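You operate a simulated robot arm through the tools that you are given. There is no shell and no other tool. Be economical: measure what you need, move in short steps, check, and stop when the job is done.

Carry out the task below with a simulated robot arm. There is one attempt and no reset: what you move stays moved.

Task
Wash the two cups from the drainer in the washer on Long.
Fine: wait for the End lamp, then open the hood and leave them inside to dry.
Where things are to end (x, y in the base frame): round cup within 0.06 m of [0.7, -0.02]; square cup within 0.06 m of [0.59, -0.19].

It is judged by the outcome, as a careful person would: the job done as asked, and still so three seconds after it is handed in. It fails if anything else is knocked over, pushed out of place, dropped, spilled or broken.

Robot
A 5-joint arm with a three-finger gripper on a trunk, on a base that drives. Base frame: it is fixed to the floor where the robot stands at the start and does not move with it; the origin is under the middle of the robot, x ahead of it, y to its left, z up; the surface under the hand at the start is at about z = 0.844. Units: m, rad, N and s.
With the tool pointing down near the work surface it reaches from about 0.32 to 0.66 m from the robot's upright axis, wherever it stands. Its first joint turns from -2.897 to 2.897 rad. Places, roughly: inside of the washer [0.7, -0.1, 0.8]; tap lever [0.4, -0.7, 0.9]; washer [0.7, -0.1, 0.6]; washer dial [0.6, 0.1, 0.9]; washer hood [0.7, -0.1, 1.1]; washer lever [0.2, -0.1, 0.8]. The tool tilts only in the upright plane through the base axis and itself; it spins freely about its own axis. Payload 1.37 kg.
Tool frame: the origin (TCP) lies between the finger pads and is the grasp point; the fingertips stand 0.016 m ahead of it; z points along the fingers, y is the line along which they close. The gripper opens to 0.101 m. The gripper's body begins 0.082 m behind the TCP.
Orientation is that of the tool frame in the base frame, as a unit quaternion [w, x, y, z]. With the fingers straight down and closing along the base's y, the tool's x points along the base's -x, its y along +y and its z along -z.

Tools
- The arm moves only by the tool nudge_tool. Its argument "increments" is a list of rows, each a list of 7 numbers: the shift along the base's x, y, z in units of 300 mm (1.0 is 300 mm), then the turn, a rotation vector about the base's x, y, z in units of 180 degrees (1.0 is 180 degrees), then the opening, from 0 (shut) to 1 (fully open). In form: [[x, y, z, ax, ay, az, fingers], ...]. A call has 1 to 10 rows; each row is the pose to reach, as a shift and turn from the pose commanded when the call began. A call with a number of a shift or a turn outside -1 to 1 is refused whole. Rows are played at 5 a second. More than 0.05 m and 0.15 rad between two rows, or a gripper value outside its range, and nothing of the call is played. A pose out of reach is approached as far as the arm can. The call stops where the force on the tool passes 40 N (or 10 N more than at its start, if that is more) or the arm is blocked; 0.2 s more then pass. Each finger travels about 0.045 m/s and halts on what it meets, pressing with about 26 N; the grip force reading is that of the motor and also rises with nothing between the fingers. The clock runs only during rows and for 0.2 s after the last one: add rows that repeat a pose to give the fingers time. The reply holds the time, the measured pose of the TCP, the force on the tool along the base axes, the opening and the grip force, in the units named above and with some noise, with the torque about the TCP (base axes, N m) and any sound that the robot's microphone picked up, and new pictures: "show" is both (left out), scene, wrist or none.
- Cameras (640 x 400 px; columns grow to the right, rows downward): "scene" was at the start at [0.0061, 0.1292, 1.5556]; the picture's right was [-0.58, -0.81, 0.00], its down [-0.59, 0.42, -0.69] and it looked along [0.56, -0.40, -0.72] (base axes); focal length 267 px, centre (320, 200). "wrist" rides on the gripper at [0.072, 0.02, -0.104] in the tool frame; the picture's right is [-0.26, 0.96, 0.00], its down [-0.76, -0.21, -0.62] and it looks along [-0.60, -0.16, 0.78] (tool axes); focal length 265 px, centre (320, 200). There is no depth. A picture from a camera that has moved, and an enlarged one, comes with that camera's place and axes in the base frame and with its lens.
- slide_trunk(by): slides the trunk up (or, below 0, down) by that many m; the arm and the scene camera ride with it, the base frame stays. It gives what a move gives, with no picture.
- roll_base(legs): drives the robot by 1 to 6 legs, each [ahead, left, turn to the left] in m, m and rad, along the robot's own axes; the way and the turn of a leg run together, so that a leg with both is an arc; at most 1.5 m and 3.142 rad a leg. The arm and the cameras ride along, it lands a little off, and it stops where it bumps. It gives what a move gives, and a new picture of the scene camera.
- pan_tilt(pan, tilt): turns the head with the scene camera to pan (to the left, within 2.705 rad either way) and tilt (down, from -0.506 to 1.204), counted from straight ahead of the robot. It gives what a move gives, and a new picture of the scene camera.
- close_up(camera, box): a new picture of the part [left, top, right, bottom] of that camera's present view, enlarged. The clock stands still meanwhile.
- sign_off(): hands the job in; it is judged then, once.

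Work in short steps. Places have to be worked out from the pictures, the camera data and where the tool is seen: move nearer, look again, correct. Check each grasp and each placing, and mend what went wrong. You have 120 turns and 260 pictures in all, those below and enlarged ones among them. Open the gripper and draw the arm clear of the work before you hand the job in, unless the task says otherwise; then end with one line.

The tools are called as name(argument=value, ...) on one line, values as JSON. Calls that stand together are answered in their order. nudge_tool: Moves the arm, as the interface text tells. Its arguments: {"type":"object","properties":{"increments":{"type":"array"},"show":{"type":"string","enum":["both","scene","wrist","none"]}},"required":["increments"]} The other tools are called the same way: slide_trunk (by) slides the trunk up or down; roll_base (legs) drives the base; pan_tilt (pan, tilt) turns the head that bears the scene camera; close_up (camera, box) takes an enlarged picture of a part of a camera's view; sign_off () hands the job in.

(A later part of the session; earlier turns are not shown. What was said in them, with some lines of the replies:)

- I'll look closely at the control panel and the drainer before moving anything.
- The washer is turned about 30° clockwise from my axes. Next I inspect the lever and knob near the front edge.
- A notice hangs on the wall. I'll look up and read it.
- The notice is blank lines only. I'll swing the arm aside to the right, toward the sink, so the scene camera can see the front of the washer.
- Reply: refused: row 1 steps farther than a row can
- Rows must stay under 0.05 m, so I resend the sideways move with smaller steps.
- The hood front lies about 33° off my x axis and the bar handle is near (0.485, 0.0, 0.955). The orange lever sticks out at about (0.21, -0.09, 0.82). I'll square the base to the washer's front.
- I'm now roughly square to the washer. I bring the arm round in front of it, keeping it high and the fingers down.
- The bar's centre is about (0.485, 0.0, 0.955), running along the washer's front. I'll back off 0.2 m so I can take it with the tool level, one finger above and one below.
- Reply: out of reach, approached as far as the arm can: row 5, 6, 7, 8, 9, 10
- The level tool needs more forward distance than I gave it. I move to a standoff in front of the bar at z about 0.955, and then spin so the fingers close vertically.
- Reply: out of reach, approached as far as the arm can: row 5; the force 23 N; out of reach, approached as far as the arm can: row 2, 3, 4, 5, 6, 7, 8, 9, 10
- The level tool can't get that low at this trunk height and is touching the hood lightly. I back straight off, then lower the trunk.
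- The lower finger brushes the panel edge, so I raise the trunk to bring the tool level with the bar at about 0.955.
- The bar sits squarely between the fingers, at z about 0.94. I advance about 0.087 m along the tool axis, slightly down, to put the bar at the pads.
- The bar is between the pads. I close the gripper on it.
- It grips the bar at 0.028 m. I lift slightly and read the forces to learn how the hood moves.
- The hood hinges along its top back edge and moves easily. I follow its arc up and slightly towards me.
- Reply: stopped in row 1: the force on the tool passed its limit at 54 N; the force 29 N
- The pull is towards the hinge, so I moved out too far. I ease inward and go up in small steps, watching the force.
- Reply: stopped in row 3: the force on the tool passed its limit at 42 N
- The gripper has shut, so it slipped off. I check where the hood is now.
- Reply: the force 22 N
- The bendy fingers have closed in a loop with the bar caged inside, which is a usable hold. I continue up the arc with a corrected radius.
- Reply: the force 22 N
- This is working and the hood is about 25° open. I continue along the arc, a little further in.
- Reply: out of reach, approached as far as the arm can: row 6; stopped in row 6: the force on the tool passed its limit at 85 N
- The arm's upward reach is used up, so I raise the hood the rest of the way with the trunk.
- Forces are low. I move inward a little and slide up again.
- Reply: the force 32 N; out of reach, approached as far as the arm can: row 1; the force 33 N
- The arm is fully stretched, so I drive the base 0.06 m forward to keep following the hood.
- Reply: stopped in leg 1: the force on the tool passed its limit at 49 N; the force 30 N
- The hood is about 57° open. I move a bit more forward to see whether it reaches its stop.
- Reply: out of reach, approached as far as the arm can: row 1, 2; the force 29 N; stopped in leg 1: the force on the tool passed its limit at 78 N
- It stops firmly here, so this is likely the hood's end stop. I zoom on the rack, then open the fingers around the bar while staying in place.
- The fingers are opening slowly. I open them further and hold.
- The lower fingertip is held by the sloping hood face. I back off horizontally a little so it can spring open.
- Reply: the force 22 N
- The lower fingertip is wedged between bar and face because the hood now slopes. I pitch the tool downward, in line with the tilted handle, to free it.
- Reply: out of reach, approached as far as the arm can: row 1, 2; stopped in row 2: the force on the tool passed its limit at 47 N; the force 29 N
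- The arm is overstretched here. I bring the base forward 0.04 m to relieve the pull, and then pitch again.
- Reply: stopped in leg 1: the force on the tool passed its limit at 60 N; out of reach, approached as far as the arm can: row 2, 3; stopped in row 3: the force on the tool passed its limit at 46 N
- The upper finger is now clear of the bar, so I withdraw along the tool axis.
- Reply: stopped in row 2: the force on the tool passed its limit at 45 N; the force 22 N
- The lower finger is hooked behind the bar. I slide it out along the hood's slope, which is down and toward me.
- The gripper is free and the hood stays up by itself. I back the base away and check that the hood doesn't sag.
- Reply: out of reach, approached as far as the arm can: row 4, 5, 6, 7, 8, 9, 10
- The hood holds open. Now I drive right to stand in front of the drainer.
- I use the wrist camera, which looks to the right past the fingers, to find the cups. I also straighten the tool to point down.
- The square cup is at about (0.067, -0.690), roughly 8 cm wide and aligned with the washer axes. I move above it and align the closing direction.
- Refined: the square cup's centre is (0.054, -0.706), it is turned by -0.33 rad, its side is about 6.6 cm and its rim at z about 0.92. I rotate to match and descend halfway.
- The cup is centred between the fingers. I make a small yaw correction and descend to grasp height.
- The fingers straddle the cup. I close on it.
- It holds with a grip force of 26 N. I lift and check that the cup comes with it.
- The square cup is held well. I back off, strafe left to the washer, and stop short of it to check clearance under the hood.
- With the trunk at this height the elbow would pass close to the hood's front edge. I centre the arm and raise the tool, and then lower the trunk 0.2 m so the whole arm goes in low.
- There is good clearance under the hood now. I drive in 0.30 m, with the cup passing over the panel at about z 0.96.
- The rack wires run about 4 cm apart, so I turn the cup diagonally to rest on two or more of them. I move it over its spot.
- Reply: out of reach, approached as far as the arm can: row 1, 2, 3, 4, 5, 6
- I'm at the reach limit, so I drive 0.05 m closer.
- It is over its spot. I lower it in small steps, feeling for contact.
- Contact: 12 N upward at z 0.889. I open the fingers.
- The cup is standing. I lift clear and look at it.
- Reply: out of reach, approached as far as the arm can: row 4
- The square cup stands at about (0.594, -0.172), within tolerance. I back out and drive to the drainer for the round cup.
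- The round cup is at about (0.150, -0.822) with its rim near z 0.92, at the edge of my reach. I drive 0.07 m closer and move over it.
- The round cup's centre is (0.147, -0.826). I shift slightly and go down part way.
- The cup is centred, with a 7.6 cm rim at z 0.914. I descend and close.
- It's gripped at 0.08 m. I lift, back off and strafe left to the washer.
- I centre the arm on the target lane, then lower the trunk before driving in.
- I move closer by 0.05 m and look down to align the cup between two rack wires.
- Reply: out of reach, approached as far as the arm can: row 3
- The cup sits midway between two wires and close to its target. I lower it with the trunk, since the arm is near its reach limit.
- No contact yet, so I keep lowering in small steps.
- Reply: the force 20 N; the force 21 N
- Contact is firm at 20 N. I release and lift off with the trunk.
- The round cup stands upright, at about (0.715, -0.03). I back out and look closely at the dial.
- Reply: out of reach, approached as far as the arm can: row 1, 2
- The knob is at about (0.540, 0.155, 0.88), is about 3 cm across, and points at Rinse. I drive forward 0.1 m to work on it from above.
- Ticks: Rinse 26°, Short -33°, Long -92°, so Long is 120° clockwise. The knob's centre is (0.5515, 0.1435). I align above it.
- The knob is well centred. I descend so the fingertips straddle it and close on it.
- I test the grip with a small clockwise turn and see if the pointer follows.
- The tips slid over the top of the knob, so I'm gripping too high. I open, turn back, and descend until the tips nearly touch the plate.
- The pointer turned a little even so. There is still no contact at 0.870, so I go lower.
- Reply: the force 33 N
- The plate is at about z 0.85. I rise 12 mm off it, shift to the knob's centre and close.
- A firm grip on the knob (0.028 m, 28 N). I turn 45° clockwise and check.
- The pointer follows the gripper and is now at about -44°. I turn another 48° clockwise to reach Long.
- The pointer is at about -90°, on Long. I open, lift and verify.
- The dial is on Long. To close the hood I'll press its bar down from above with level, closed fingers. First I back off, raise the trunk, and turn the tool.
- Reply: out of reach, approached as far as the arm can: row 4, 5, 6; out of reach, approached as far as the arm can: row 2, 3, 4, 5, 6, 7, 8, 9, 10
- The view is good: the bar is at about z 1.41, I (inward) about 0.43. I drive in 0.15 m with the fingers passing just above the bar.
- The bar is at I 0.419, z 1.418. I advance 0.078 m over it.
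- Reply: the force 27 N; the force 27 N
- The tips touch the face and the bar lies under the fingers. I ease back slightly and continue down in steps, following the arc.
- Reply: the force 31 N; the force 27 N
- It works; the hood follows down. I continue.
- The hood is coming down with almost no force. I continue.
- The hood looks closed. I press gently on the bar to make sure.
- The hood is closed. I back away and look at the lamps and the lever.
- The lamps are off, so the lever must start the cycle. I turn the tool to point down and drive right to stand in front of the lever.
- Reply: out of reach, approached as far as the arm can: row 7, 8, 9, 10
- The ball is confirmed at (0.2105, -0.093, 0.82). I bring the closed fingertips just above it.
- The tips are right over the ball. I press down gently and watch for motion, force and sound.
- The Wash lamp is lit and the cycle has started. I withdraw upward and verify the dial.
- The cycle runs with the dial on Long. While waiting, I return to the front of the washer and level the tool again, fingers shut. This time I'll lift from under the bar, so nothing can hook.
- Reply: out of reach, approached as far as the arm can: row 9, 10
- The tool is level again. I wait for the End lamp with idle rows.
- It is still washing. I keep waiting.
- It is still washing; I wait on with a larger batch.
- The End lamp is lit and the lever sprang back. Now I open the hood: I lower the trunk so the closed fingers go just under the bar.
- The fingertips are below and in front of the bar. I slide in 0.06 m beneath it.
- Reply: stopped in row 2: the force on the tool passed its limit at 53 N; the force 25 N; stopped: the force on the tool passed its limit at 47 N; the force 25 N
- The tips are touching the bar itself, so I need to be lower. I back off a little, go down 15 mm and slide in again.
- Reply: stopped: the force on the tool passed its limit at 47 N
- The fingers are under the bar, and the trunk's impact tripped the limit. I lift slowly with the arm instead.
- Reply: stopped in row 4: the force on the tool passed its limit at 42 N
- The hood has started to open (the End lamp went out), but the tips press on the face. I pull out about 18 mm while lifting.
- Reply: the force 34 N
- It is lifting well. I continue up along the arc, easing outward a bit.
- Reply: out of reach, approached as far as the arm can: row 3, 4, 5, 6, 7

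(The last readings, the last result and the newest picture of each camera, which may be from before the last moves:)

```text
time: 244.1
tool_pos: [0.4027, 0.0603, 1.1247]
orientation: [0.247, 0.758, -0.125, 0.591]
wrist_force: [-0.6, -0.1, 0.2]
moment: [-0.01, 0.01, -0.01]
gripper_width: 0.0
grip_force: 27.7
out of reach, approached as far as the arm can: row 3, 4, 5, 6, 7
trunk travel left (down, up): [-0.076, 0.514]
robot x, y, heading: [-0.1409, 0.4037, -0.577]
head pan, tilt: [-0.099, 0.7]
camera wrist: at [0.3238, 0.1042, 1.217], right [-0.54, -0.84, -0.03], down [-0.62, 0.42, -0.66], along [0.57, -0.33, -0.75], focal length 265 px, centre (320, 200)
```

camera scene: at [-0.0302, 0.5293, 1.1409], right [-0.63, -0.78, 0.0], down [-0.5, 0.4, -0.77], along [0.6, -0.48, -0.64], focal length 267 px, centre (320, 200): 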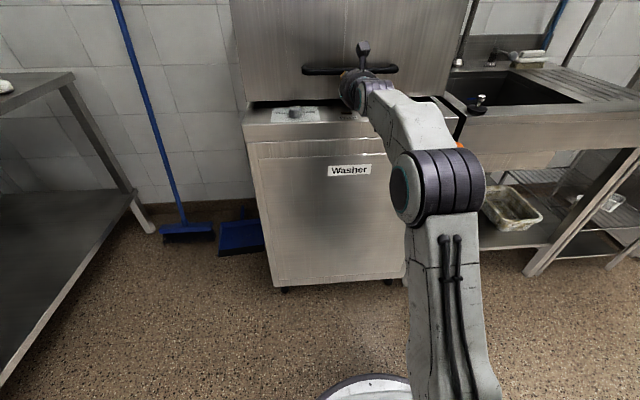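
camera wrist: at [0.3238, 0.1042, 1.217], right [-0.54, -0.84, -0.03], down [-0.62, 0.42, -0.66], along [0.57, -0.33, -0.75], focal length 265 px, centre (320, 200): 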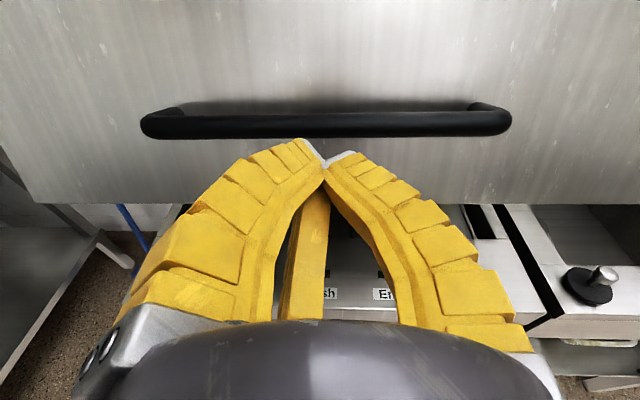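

The arm ran out of reach and pulled off the bar, leaving the hood about 20° open. I drop a little, move the base in and look again.

slide_trunk(by=-0.08)

nudge_tool(increments=[[0, 0, 0, 0, 0, 0, 0]], show="both")

```text
time: 245.2
tool_pos: [0.4017, 0.0601, 1.0483]
orientation: [0.248, 0.758, -0.125, 0.59]
wrist_force: [0.6, 0.0, 0.2]
moment: [0.01, 0.01, -0.02]
gripper_width: 0.0001
grip_force: 27.9
out of reach, approached as far as the arm can: row 1
trunk travel left (down, up): [0.0, 0.59]
robot x, y, heading: [-0.1416, 0.3997, -0.576]
head pan, tilt: [-0.099, 0.7]
```

```text
time: 245.6
tool_pos: [0.403, 0.0597, 1.0484]
orientation: [0.248, 0.757, -0.125, 0.591]
wrist_force: [-0.1, -0.3, -0.4]
moment: [-0.01, -0.02, -0.01]
gripper_width: 0.0
grip_force: 28.4
trunk travel left (down, up): [0.0, 0.59]
robot x, y, heading: [-0.1459, 0.4032, -0.577]
head pan, tilt: [-0.099, 0.7]
camera scene: at [-0.0294, 0.5291, 1.0647], right [-0.63, -0.78, 0.0], down [-0.5, 0.4, -0.76], along [0.59, -0.48, -0.64], focal length 267 px, centre (320, 200)
camera wrist: at [0.324, 0.1041, 1.1412], right [-0.54, -0.84, -0.03], down [-0.62, 0.42, -0.66], along [0.57, -0.33, -0.75], focal length 265 px, centre (320, 200)
```

scene: 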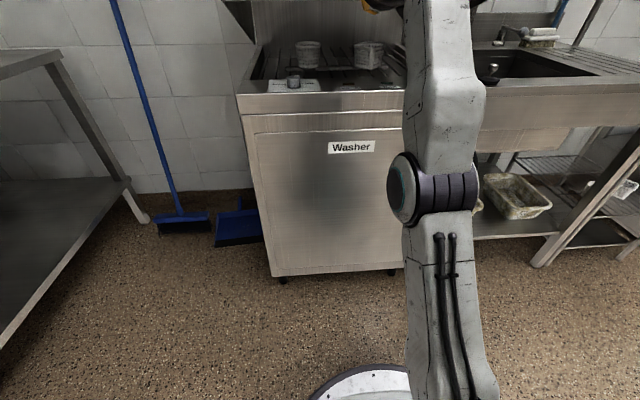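
wrist: 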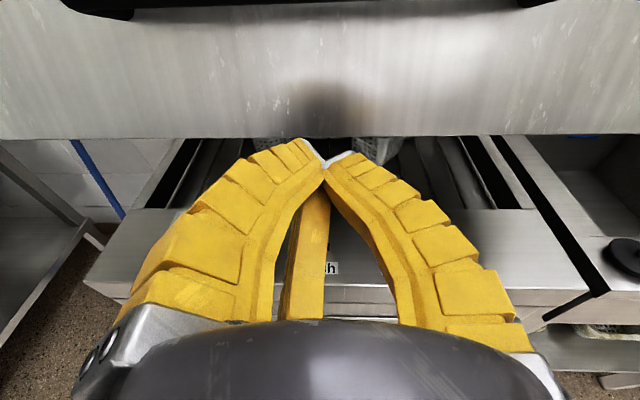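

The hood stays put at about 20° open, and its lower edge is now exposed at z about 1.02. That's a better place to push, so I go below the edge and then in under it.

roll_base(legs=[[-0.03, 0, 0]])

nudge_tool(increments=[[0, 0, -0.08, 0, 0, 0, 0], [0, 0, -0.16, 0, 0, 0, 0], [0, 0, -0.22, 0, 0, 0, 0]], show="wrist")

```text
time: 246.5
tool_pos: [0.3769, 0.0748, 1.0493]
orientation: [0.248, 0.757, -0.126, 0.591]
wrist_force: [-0.5, 0.1, 0.7]
moment: [-0.01, -0.01, -0.04]
gripper_width: 0.0
grip_force: 28.0
trunk travel left (down, up): [0.0, 0.59]
robot x, y, heading: [-0.1668, 0.4195, -0.581]
head pan, tilt: [-0.099, 0.7]
camera scene: at [-0.0547, 0.5456, 1.0647], right [-0.63, -0.78, 0.0], down [-0.5, 0.41, -0.76], along [0.59, -0.48, -0.64], focal length 267 px, centre (320, 200)
```

scene: 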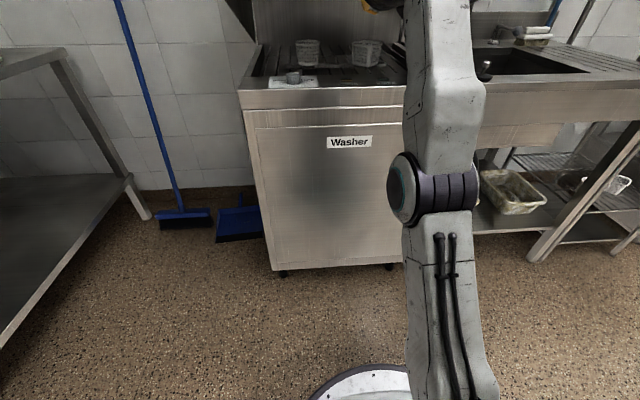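

```text
time: 247.3
tool_pos: [0.4012, 0.061, 1.0258]
orientation: [0.247, 0.758, -0.125, 0.591]
wrist_force: [0.7, -0.5, -0.5]
moment: [-0.01, 0.03, -0.03]
gripper_width: 0.0
grip_force: 27.6
out of reach, approached as far as the arm can: row 1, 2, 3
trunk travel left (down, up): [0.0, 0.59]
robot x, y, heading: [-0.1689, 0.4203, -0.581]
head pan, tilt: [-0.099, 0.7]
camera wrist: at [0.3223, 0.1056, 1.1183], right [-0.54, -0.84, -0.03], down [-0.62, 0.42, -0.66], along [0.57, -0.33, -0.75], focal length 265 px, centre (320, 200)
```

wrist: 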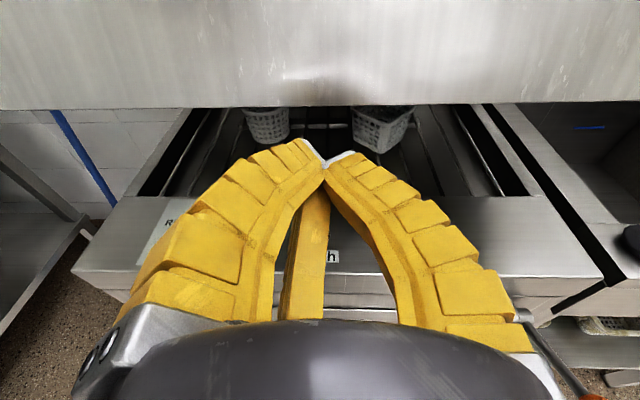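

The level tool needs more stand-off distance. I back the base 0.08 m, then extend the arm forward and down under the edge.

roll_base(legs=[[-0.08, 0, 0]])

nudge_tool(increments=[[0.07, -0.045, -0.08, 0, 0, 0, 0], [0.14, -0.09, -0.16, 0, 0, 0, 0], [0.2, -0.13, -0.2, 0, 0, 0, 0]], show="wrist")

```text
time: 248.3
tool_pos: [0.3328, 0.1051, 1.0267]
orientation: [0.247, 0.757, -0.125, 0.591]
wrist_force: [0.0, 0.2, -0.4]
moment: [0.03, 0.0, 0.03]
gripper_width: 0.0001
grip_force: 28.2
trunk travel left (down, up): [0.0, 0.59]
robot x, y, heading: [-0.2318, 0.4613, -0.579]
head pan, tilt: [-0.099, 0.7]
camera scene: at [-0.1215, 0.5895, 1.0647], right [-0.63, -0.78, 0.0], down [-0.5, 0.41, -0.76], along [0.59, -0.48, -0.64], focal length 267 px, centre (320, 200)
```

scene: 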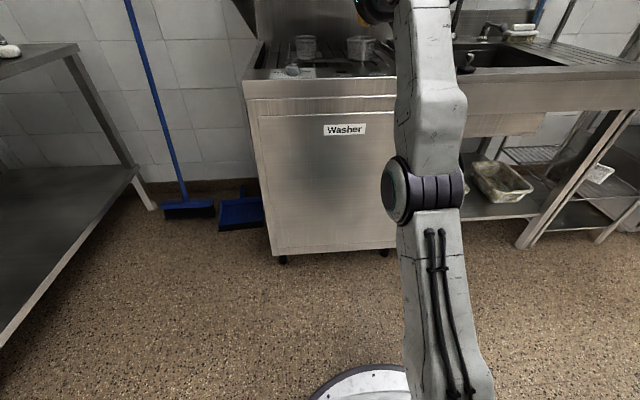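

```text
time: 249.1
tool_pos: [0.3917, 0.0681, 0.9652]
orientation: [0.248, 0.757, -0.126, 0.591]
wrist_force: [0.4, 0.7, -0.3]
moment: [-0.01, 0.01, -0.03]
gripper_width: 0.0
grip_force: 28.3
out of reach, approached as far as the arm can: row 3
trunk travel left (down, up): [0.0, 0.59]
robot x, y, heading: [-0.2371, 0.4666, -0.58]
head pan, tilt: [-0.099, 0.7]
camera wrist: at [0.3134, 0.1126, 1.0567], right [-0.54, -0.84, -0.03], down [-0.62, 0.42, -0.66], along [0.57, -0.33, -0.75], focal length 265 px, centre (320, 200)
```

wrist: 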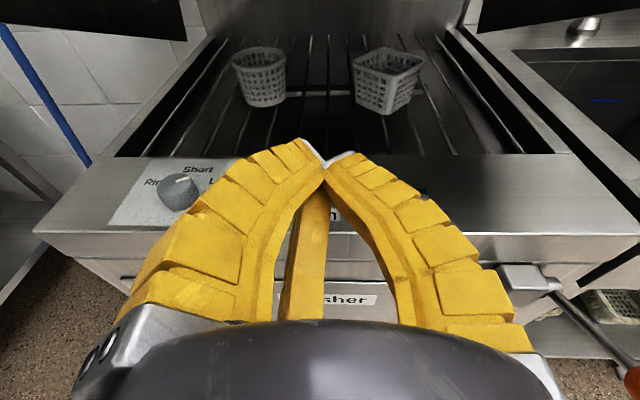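

Both cups stand upright inside. I drive 0.125 m in so the fingers are beneath the hood's lower edge, then lift with the trunk.

roll_base(legs=[[0.13, 0, 0]])

slide_trunk(by=0.06)

slide_trunk(by=0.06)

nudge_tool(increments=[[0, 0, 0, 0, 0, 0, 0]], show="wrist")

```text
time: 250.4
tool_pos: [0.4996, -0.0036, 0.965]
orientation: [0.248, 0.757, -0.126, 0.591]
wrist_force: [-0.3, -0.2, -0.4]
moment: [0.0, -0.03, 0.01]
gripper_width: 0.0
grip_force: 28.2
trunk travel left (down, up): [0.0, 0.59]
robot x, y, heading: [-0.1274, 0.3916, -0.581]
head pan, tilt: [-0.099, 0.7]
camera scene: at [-0.0129, 0.518, 1.0647], right [-0.63, -0.78, 0.0], down [-0.5, 0.41, -0.76], along [0.59, -0.48, -0.64], focal length 267 px, centre (320, 200)
```

scene: 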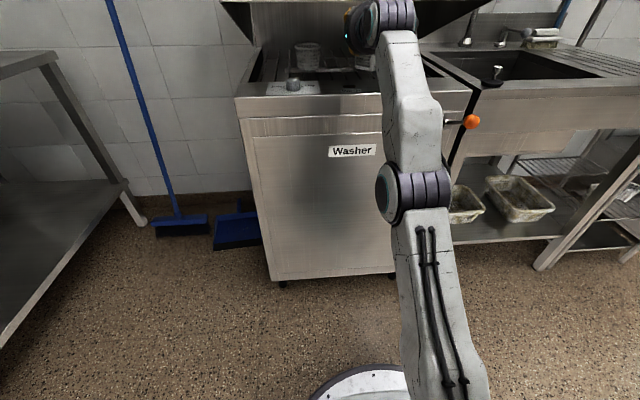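

```text
time: 251.4
tool_pos: [0.4996, -0.0046, 1.0246]
orientation: [0.247, 0.758, -0.125, 0.591]
wrist_force: [-0.2, 0.3, -0.1]
moment: [0.03, 0.05, 0.0]
gripper_width: 0.0001
grip_force: 28.0
trunk travel left (down, up): [-0.06, 0.53]
robot x, y, heading: [-0.1265, 0.3889, -0.582]
head pan, tilt: [-0.099, 0.7]
```

```text
time: 252.4
tool_pos: [0.4995, -0.0049, 1.0842]
orientation: [0.248, 0.757, -0.127, 0.591]
wrist_force: [0.8, -0.1, -1.0]
moment: [0.03, 0.0, -0.01]
gripper_width: 0.0
grip_force: 28.1
trunk travel left (down, up): [-0.12, 0.47]
robot x, y, heading: [-0.126, 0.3937, -0.586]
head pan, tilt: [-0.099, 0.7]
```

```text
time: 252.8
tool_pos: [0.4996, -0.0038, 1.0842]
orientation: [0.248, 0.758, -0.126, 0.591]
wrist_force: [-1.4, -0.3, -0.1]
moment: [0.04, -0.01, -0.01]
gripper_width: 0.0001
grip_force: 27.5
trunk travel left (down, up): [-0.12, 0.47]
robot x, y, heading: [-0.1269, 0.3914, -0.58]
head pan, tilt: [-0.099, 0.7]
camera wrist: at [0.4211, 0.0404, 1.177], right [-0.54, -0.84, -0.03], down [-0.62, 0.42, -0.66], along [0.57, -0.33, -0.75], focal length 265 px, centre (320, 200)
```

wrist: 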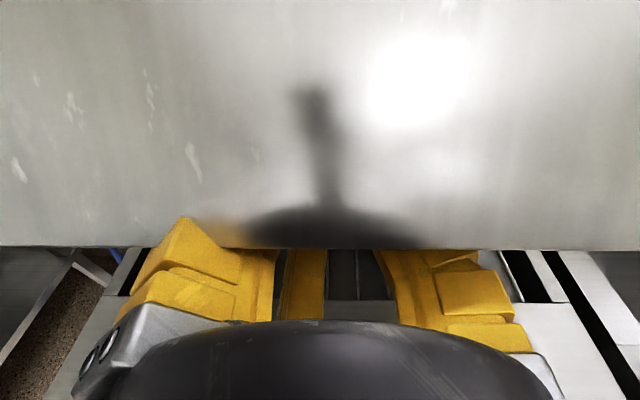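

The hood edge now lies across the fingers. I keep lifting with the trunk.

slide_trunk(by=0.08)

slide_trunk(by=0.08)

slide_trunk(by=0.06)

nudge_tool(increments=[[0, 0, 0, 0, 0, 0, 0]], show="both")

```text
time: 254.0
tool_pos: [0.5002, -0.0058, 1.1643]
orientation: [0.248, 0.757, -0.126, 0.591]
wrist_force: [0.3, 0.0, -0.7]
moment: [-0.04, 0.0, -0.01]
gripper_width: 0.0
grip_force: 27.9
trunk travel left (down, up): [-0.2, 0.39]
robot x, y, heading: [-0.1234, 0.3903, -0.585]
head pan, tilt: [-0.099, 0.7]
```

```text
time: 255.2
tool_pos: [0.5027, -0.0062, 1.2405]
orientation: [0.247, 0.759, -0.126, 0.589]
wrist_force: [16.7, -9.0, -4.1]
moment: [0.26, 0.62, -0.48]
gripper_width: 0.0
grip_force: 28.4
trunk travel left (down, up): [-0.28, 0.31]
robot x, y, heading: [-0.1233, 0.3923, -0.582]
head pan, tilt: [-0.099, 0.7]
```

```text
time: 255.9
tool_pos: [0.5089, -0.0103, 1.2759]
orientation: [0.244, 0.767, -0.128, 0.58]
wrist_force: [14.5, -9.7, -7.7]
moment: [0.18, 0.53, -0.42]
gripper_width: 0.0
grip_force: 27.8
trunk travel left (down, up): [-0.328, 0.262]
robot x, y, heading: [-0.1251, 0.3924, -0.581]
head pan, tilt: [-0.099, 0.7]
stopped: the force on the tool passed its limit at 41 N (the readings are from after the stop); the commanded pose is now the measured one
```

```text
time: 256.3
tool_pos: [0.5086, -0.0083, 1.2771]
orientation: [0.244, 0.766, -0.127, 0.581]
wrist_force: [19.0, -13.3, -8.4]
moment: [0.16, 0.7, -0.6]
gripper_width: 0.0
grip_force: 28.2
trunk travel left (down, up): [-0.328, 0.262]
robot x, y, heading: [-0.1264, 0.3906, -0.583]
head pan, tilt: [-0.099, 0.7]
camera scene: at [-0.0073, 0.5147, 1.3924], right [-0.63, -0.78, 0.0], down [-0.5, 0.41, -0.76], along [0.59, -0.48, -0.65], focal length 267 px, centre (320, 200)
camera wrist: at [0.4323, 0.0341, 1.3728], right [-0.54, -0.84, -0.03], down [-0.64, 0.43, -0.64], along [0.55, -0.32, -0.77], focal length 265 px, centre (320, 200)
```

scene: 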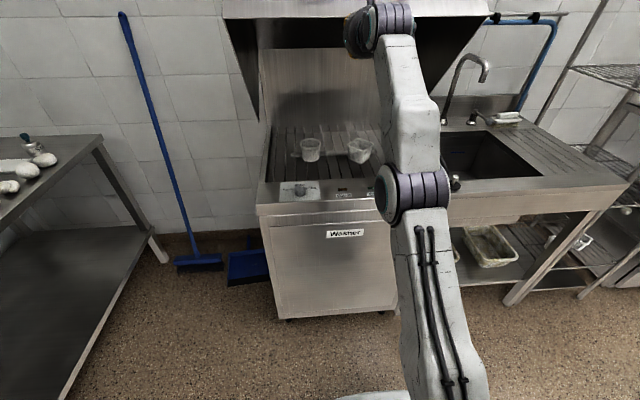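
wrist: 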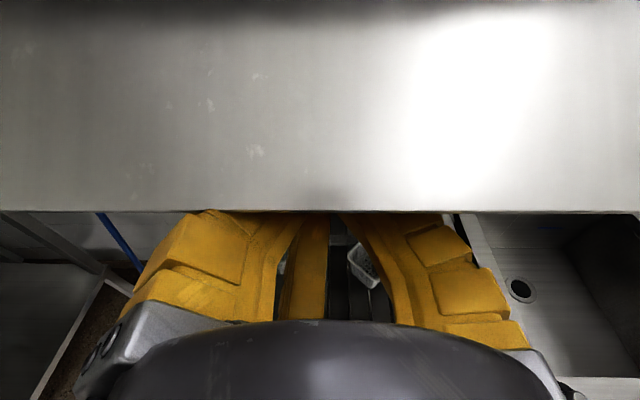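

The hood is about 40° open. The edge moves inward from here, so I follow with small forward and upward steps.

nudge_tool(increments=[[0.03, -0.02, 0.02, 0, 0, 0, 0], [0.06, -0.038, 0.06, 0, 0, 0, 0], [0.08, -0.05, 0.12, 0, 0, 0, 0]], show="none")

slide_trunk(by=0.04)

nudge_tool(increments=[[0.04, -0.026, 0, 0, 0, 0, 0]], show="none")

slide_trunk(by=0.04)

nudge_tool(increments=[[0.03, -0.02, 0, 0, 0, 0, 0]], show="wrist")

```text
time: 257.1
tool_pos: [0.5078, -0.0075, 1.2794]
orientation: [0.244, 0.768, -0.127, 0.579]
wrist_force: [31.5, -17.3, -11.1]
moment: [0.27, 1.17, -0.91]
gripper_width: 0.0001
grip_force: 28.4
out of reach, approached as far as the arm can: row 1, 2, 3
trunk travel left (down, up): [-0.328, 0.262]
robot x, y, heading: [-0.1251, 0.3924, -0.589]
head pan, tilt: [-0.099, 0.7]
```

```text
time: 257.6
tool_pos: [0.5005, -0.0041, 1.3062]
orientation: [0.244, 0.767, -0.126, 0.58]
wrist_force: [-1.5, 1.3, 2.1]
moment: [0.08, 0.09, -0.02]
gripper_width: 0.0
grip_force: 28.2
trunk travel left (down, up): [-0.35, 0.24]
robot x, y, heading: [-0.1236, 0.3953, -0.585]
head pan, tilt: [-0.099, 0.7]
stopped: the force on the tool passed its limit at 49 N (the readings are from after the stop); the commanded pose is now the measured one
```

```text
time: 258.0
tool_pos: [0.5035, -0.0055, 1.2997]
orientation: [0.244, 0.767, -0.128, 0.579]
wrist_force: [-0.2, 1.1, 0.7]
moment: [0.02, 0.02, 0.06]
gripper_width: 0.0
grip_force: 28.2
out of reach, approached as far as the arm can: row 1
trunk travel left (down, up): [-0.35, 0.24]
robot x, y, heading: [-0.1294, 0.3944, -0.585]
head pan, tilt: [-0.099, 0.7]
```

```text
time: 258.9
tool_pos: [0.5038, -0.0077, 1.3386]
orientation: [0.242, 0.769, -0.126, 0.579]
wrist_force: [1.3, -0.5, 0.3]
moment: [0.01, 0.02, -0.01]
gripper_width: 0.0
grip_force: 28.0
trunk travel left (down, up): [-0.39, 0.2]
robot x, y, heading: [-0.1261, 0.3942, -0.58]
head pan, tilt: [-0.099, 0.7]
```

```text
time: 259.3
tool_pos: [0.5074, -0.0076, 1.3318]
orientation: [0.242, 0.769, -0.126, 0.578]
wrist_force: [0.2, -0.1, -0.7]
moment: [0.03, -0.01, 0.01]
gripper_width: 0.0003
grip_force: 28.3
out of reach, approached as far as the arm can: row 1
trunk travel left (down, up): [-0.39, 0.2]
robot x, y, heading: [-0.1253, 0.3923, -0.586]
head pan, tilt: [-0.099, 0.7]
camera wrist: at [0.4316, 0.0345, 1.4271], right [-0.54, -0.84, -0.03], down [-0.64, 0.43, -0.63], along [0.55, -0.32, -0.77], focal length 265 px, centre (320, 200)
```

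wrist: 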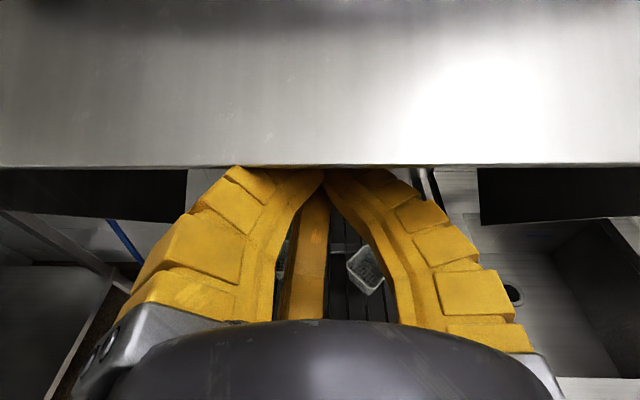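

The hood is now about 52° open and off the fingers. I move in 0.04 m and lift a little more, towards its stop.

roll_base(legs=[[0.04, 0, 0]])

slide_trunk(by=0.04)

slide_trunk(by=0.03)

nudge_tool(increments=[[0, 0, 0, 0, 0, 0, 0]], show="both")

```text
time: 260.2
tool_pos: [0.5188, -0.0181, 1.3572]
orientation: [0.25, 0.751, -0.125, 0.598]
wrist_force: [-9.1, 5.4, 6.5]
moment: [0.07, -0.28, 0.31]
gripper_width: 0.0
grip_force: 27.7
trunk travel left (down, up): [-0.39, 0.2]
robot x, y, heading: [-0.1048, 0.3733, -0.582]
head pan, tilt: [-0.099, 0.7]
stopped in leg 1: the force on the tool passed its limit at 48 N (the readings are from after the stop); the commanded pose is now the measured one
camera scene: at [0.0084, 0.5037, 1.4545], right [-0.63, -0.78, 0.0], down [-0.5, 0.41, -0.77], along [0.59, -0.48, -0.64], focal length 267 px, centre (320, 200)
```

scene: 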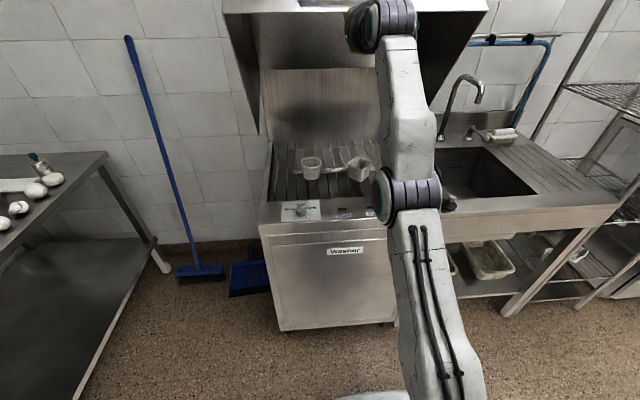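

```text
time: 260.8
tool_pos: [0.5224, -0.0174, 1.371]
orientation: [0.246, 0.765, -0.125, 0.583]
wrist_force: [-20.2, 12.9, -13.3]
moment: [-0.82, -0.98, 0.75]
gripper_width: 0.0001
grip_force: 28.3
trunk travel left (down, up): [-0.416, 0.174]
robot x, y, heading: [-0.1045, 0.3798, -0.58]
head pan, tilt: [-0.099, 0.7]
stopped: the force on the tool passed its limit at 55 N (the readings are from after the stop); the commanded pose is now the measured one
```

```text
time: 261.1
tool_pos: [0.5213, -0.0166, 1.3705]
orientation: [0.244, 0.768, -0.125, 0.579]
wrist_force: [-20.7, 13.6, -13.8]
moment: [-0.8, -1.03, 0.77]
gripper_width: 0.0001
grip_force: 27.6
trunk travel left (down, up): [-0.42, 0.17]
robot x, y, heading: [-0.1041, 0.3751, -0.586]
head pan, tilt: [-0.099, 0.7]
stopped: the force on the tool passed its limit at 46 N (the readings are from after the stop); the commanded pose is now the measured one
```

```text
time: 261.5
tool_pos: [0.5218, -0.0154, 1.371]
orientation: [0.244, 0.767, -0.125, 0.58]
wrist_force: [-22.8, 14.5, -14.6]
moment: [-0.85, -1.13, 0.81]
gripper_width: 0.0002
grip_force: 28.6
trunk travel left (down, up): [-0.42, 0.17]
robot x, y, heading: [-0.1053, 0.375, -0.584]
head pan, tilt: [-0.099, 0.7]
camera scene: at [0.0065, 0.5052, 1.4847], right [-0.63, -0.78, 0.0], down [-0.5, 0.4, -0.77], along [0.6, -0.48, -0.64], focal length 267 px, centre (320, 200)
camera wrist: at [0.4464, 0.0268, 1.466], right [-0.54, -0.84, -0.03], down [-0.64, 0.43, -0.64], along [0.55, -0.32, -0.77], focal length 265 px, centre (320, 200)
```

scene: 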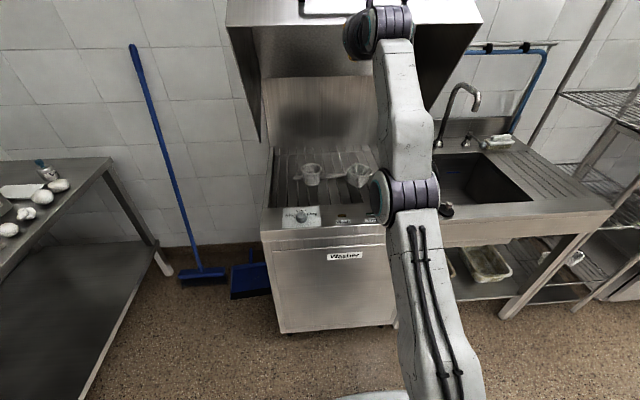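
wrist: 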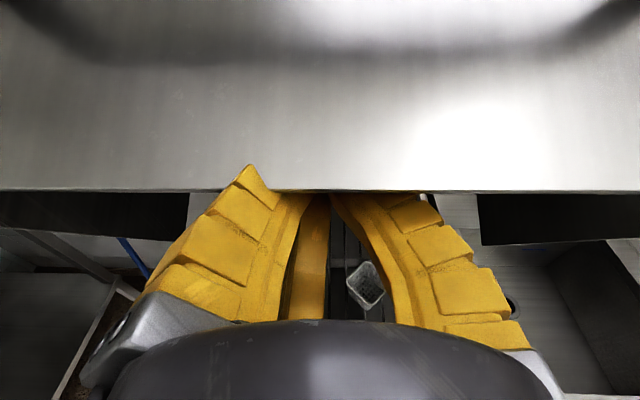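

The resistance is firm and the hood appears fully open at its stop. I drop clear, back away and check that it stays.

slide_trunk(by=-0.05)

roll_base(legs=[[-0.4, 0, 0]])

nudge_tool(increments=[[0, 0, 0, 0, 0, 0, 0.5], [0, 0, 0, 0, 0, 0, 1], [0, 0, 0, 0, 0, 0, 1], [0, 0, 0, 0, 0, 0, 1], [0, 0, 0, 0, 0, 0, 1], [0, 0, 0, 0, 0, 0, 1], [0, 0, 0, 0, 0, 0, 1], [0, 0, 0, 0, 0, 0, 1]], show="both")

close_up(camera="scene", box=[200, 20, 460, 220])

```text
time: 262.2
tool_pos: [0.513, -0.0146, 1.3449]
orientation: [0.25, 0.754, -0.125, 0.595]
wrist_force: [-17.8, 9.1, 11.0]
moment: [0.12, -0.57, 0.67]
gripper_width: 0.0013
grip_force: 28.0
trunk travel left (down, up): [-0.375, 0.215]
robot x, y, heading: [-0.1039, 0.3754, -0.588]
head pan, tilt: [-0.099, 0.7]
stopped: the force on the tool passed its limit at 46 N (the readings are from after the stop); the commanded pose is now the measured one
```

```text
time: 264.7
tool_pos: [0.1911, 0.2021, 1.3344]
orientation: [0.246, 0.761, -0.123, 0.588]
wrist_force: [0.3, -0.2, 0.2]
moment: [-0.02, 0.0, 0.01]
gripper_width: 0.0
grip_force: 27.8
trunk travel left (down, up): [-0.375, 0.215]
robot x, y, heading: [-0.4349, 0.5974, -0.581]
head pan, tilt: [-0.099, 0.7]
camera scene: at [-0.3218, 0.721, 1.4397], right [-0.63, -0.78, 0.0], down [-0.5, 0.4, -0.77], along [0.59, -0.48, -0.64], focal length 267 px, centre (320, 200)
```

scene: 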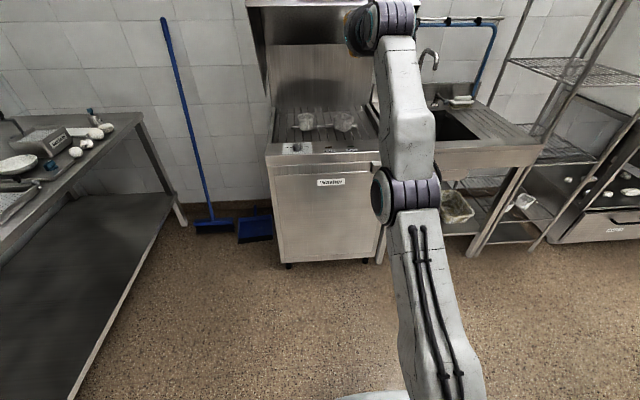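

```text
time: 266.5
tool_pos: [0.1907, 0.2012, 1.3341]
orientation: [0.247, 0.76, -0.125, 0.588]
wrist_force: [0.0, 0.2, 0.7]
moment: [0.0, 0.0, 0.0]
gripper_width: 0.1007
grip_force: 0.0
trunk travel left (down, up): [-0.375, 0.215]
robot x, y, heading: [-0.4352, 0.5936, -0.578]
head pan, tilt: [-0.099, 0.7]
camera scene: at [-0.3214, 0.7208, 1.4396], right [-0.63, -0.78, 0.0], down [-0.5, 0.41, -0.76], along [0.59, -0.48, -0.64], focal length 267 px, centre (320, 200)
camera wrist: at [0.1131, 0.2456, 1.428], right [-0.54, -0.84, -0.03], down [-0.63, 0.42, -0.65], along [0.56, -0.33, -0.76], focal length 265 px, centre (320, 200)
```

scene: 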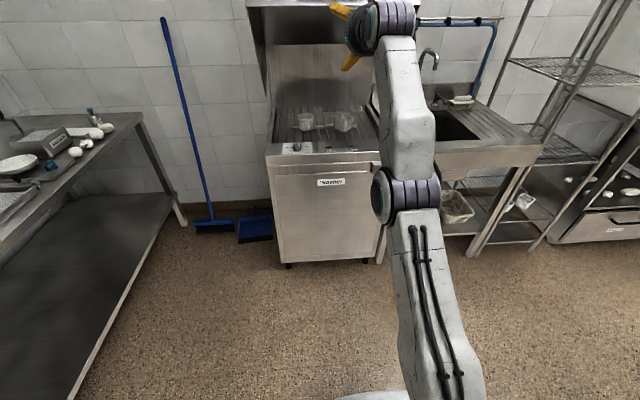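
wrist: 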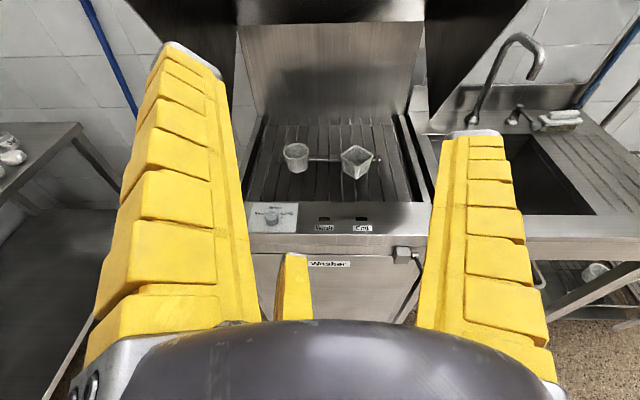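

```text
2.00 times, centred on (330, 120) of scene
camera zoom: at [-0.3214, 0.7208, 1.4396], right [-0.63, -0.78, 0.0], down [-0.5, 0.41, -0.76], along [0.59, -0.48, -0.64], focal length 534 px, centre (300, 360)
```

zoom: 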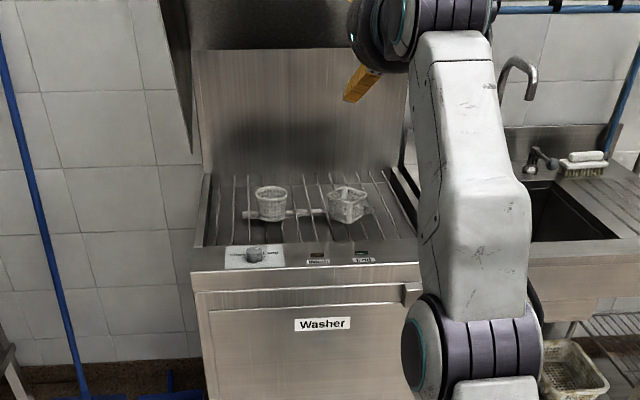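

Both cups stand in place, at about (0.71, -0.03) and (0.585, -0.17), and the gripper is open and clear. One last look confirms whether the hood is staying open.

pan_tilt(pan=0.0, tilt=0.4)

```text
time: 267.3
tool_pos: [0.191, 0.2005, 1.3339]
orientation: [0.246, 0.76, -0.124, 0.589]
wrist_force: [0.1, -0.3, 0.5]
moment: [0.01, 0.0, 0.04]
gripper_width: 0.1005
grip_force: 0.0
trunk travel left (down, up): [-0.375, 0.215]
robot x, y, heading: [-0.4346, 0.5936, -0.58]
head pan, tilt: [0.0, 0.4]
camera scene: at [-0.3101, 0.7234, 1.4664], right [-0.55, -0.84, 0.0], down [-0.33, 0.21, -0.92], along [0.77, -0.51, -0.39], focal length 267 px, centre (320, 200)
```

scene: 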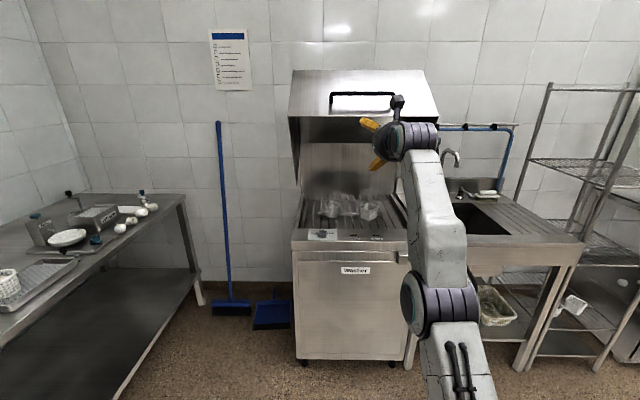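

The hood is open and steady, both cups stand inside, and the arm is clear. I hand the job in.

sign_off()

```text
The job is handed in.
```

Both cups were washed on Long until the End lamp lit, and they are now standing in the washer at about (0.71, -0.03) for the round cup and (0.585, -0.17) for the square one, with the hood open to dry.
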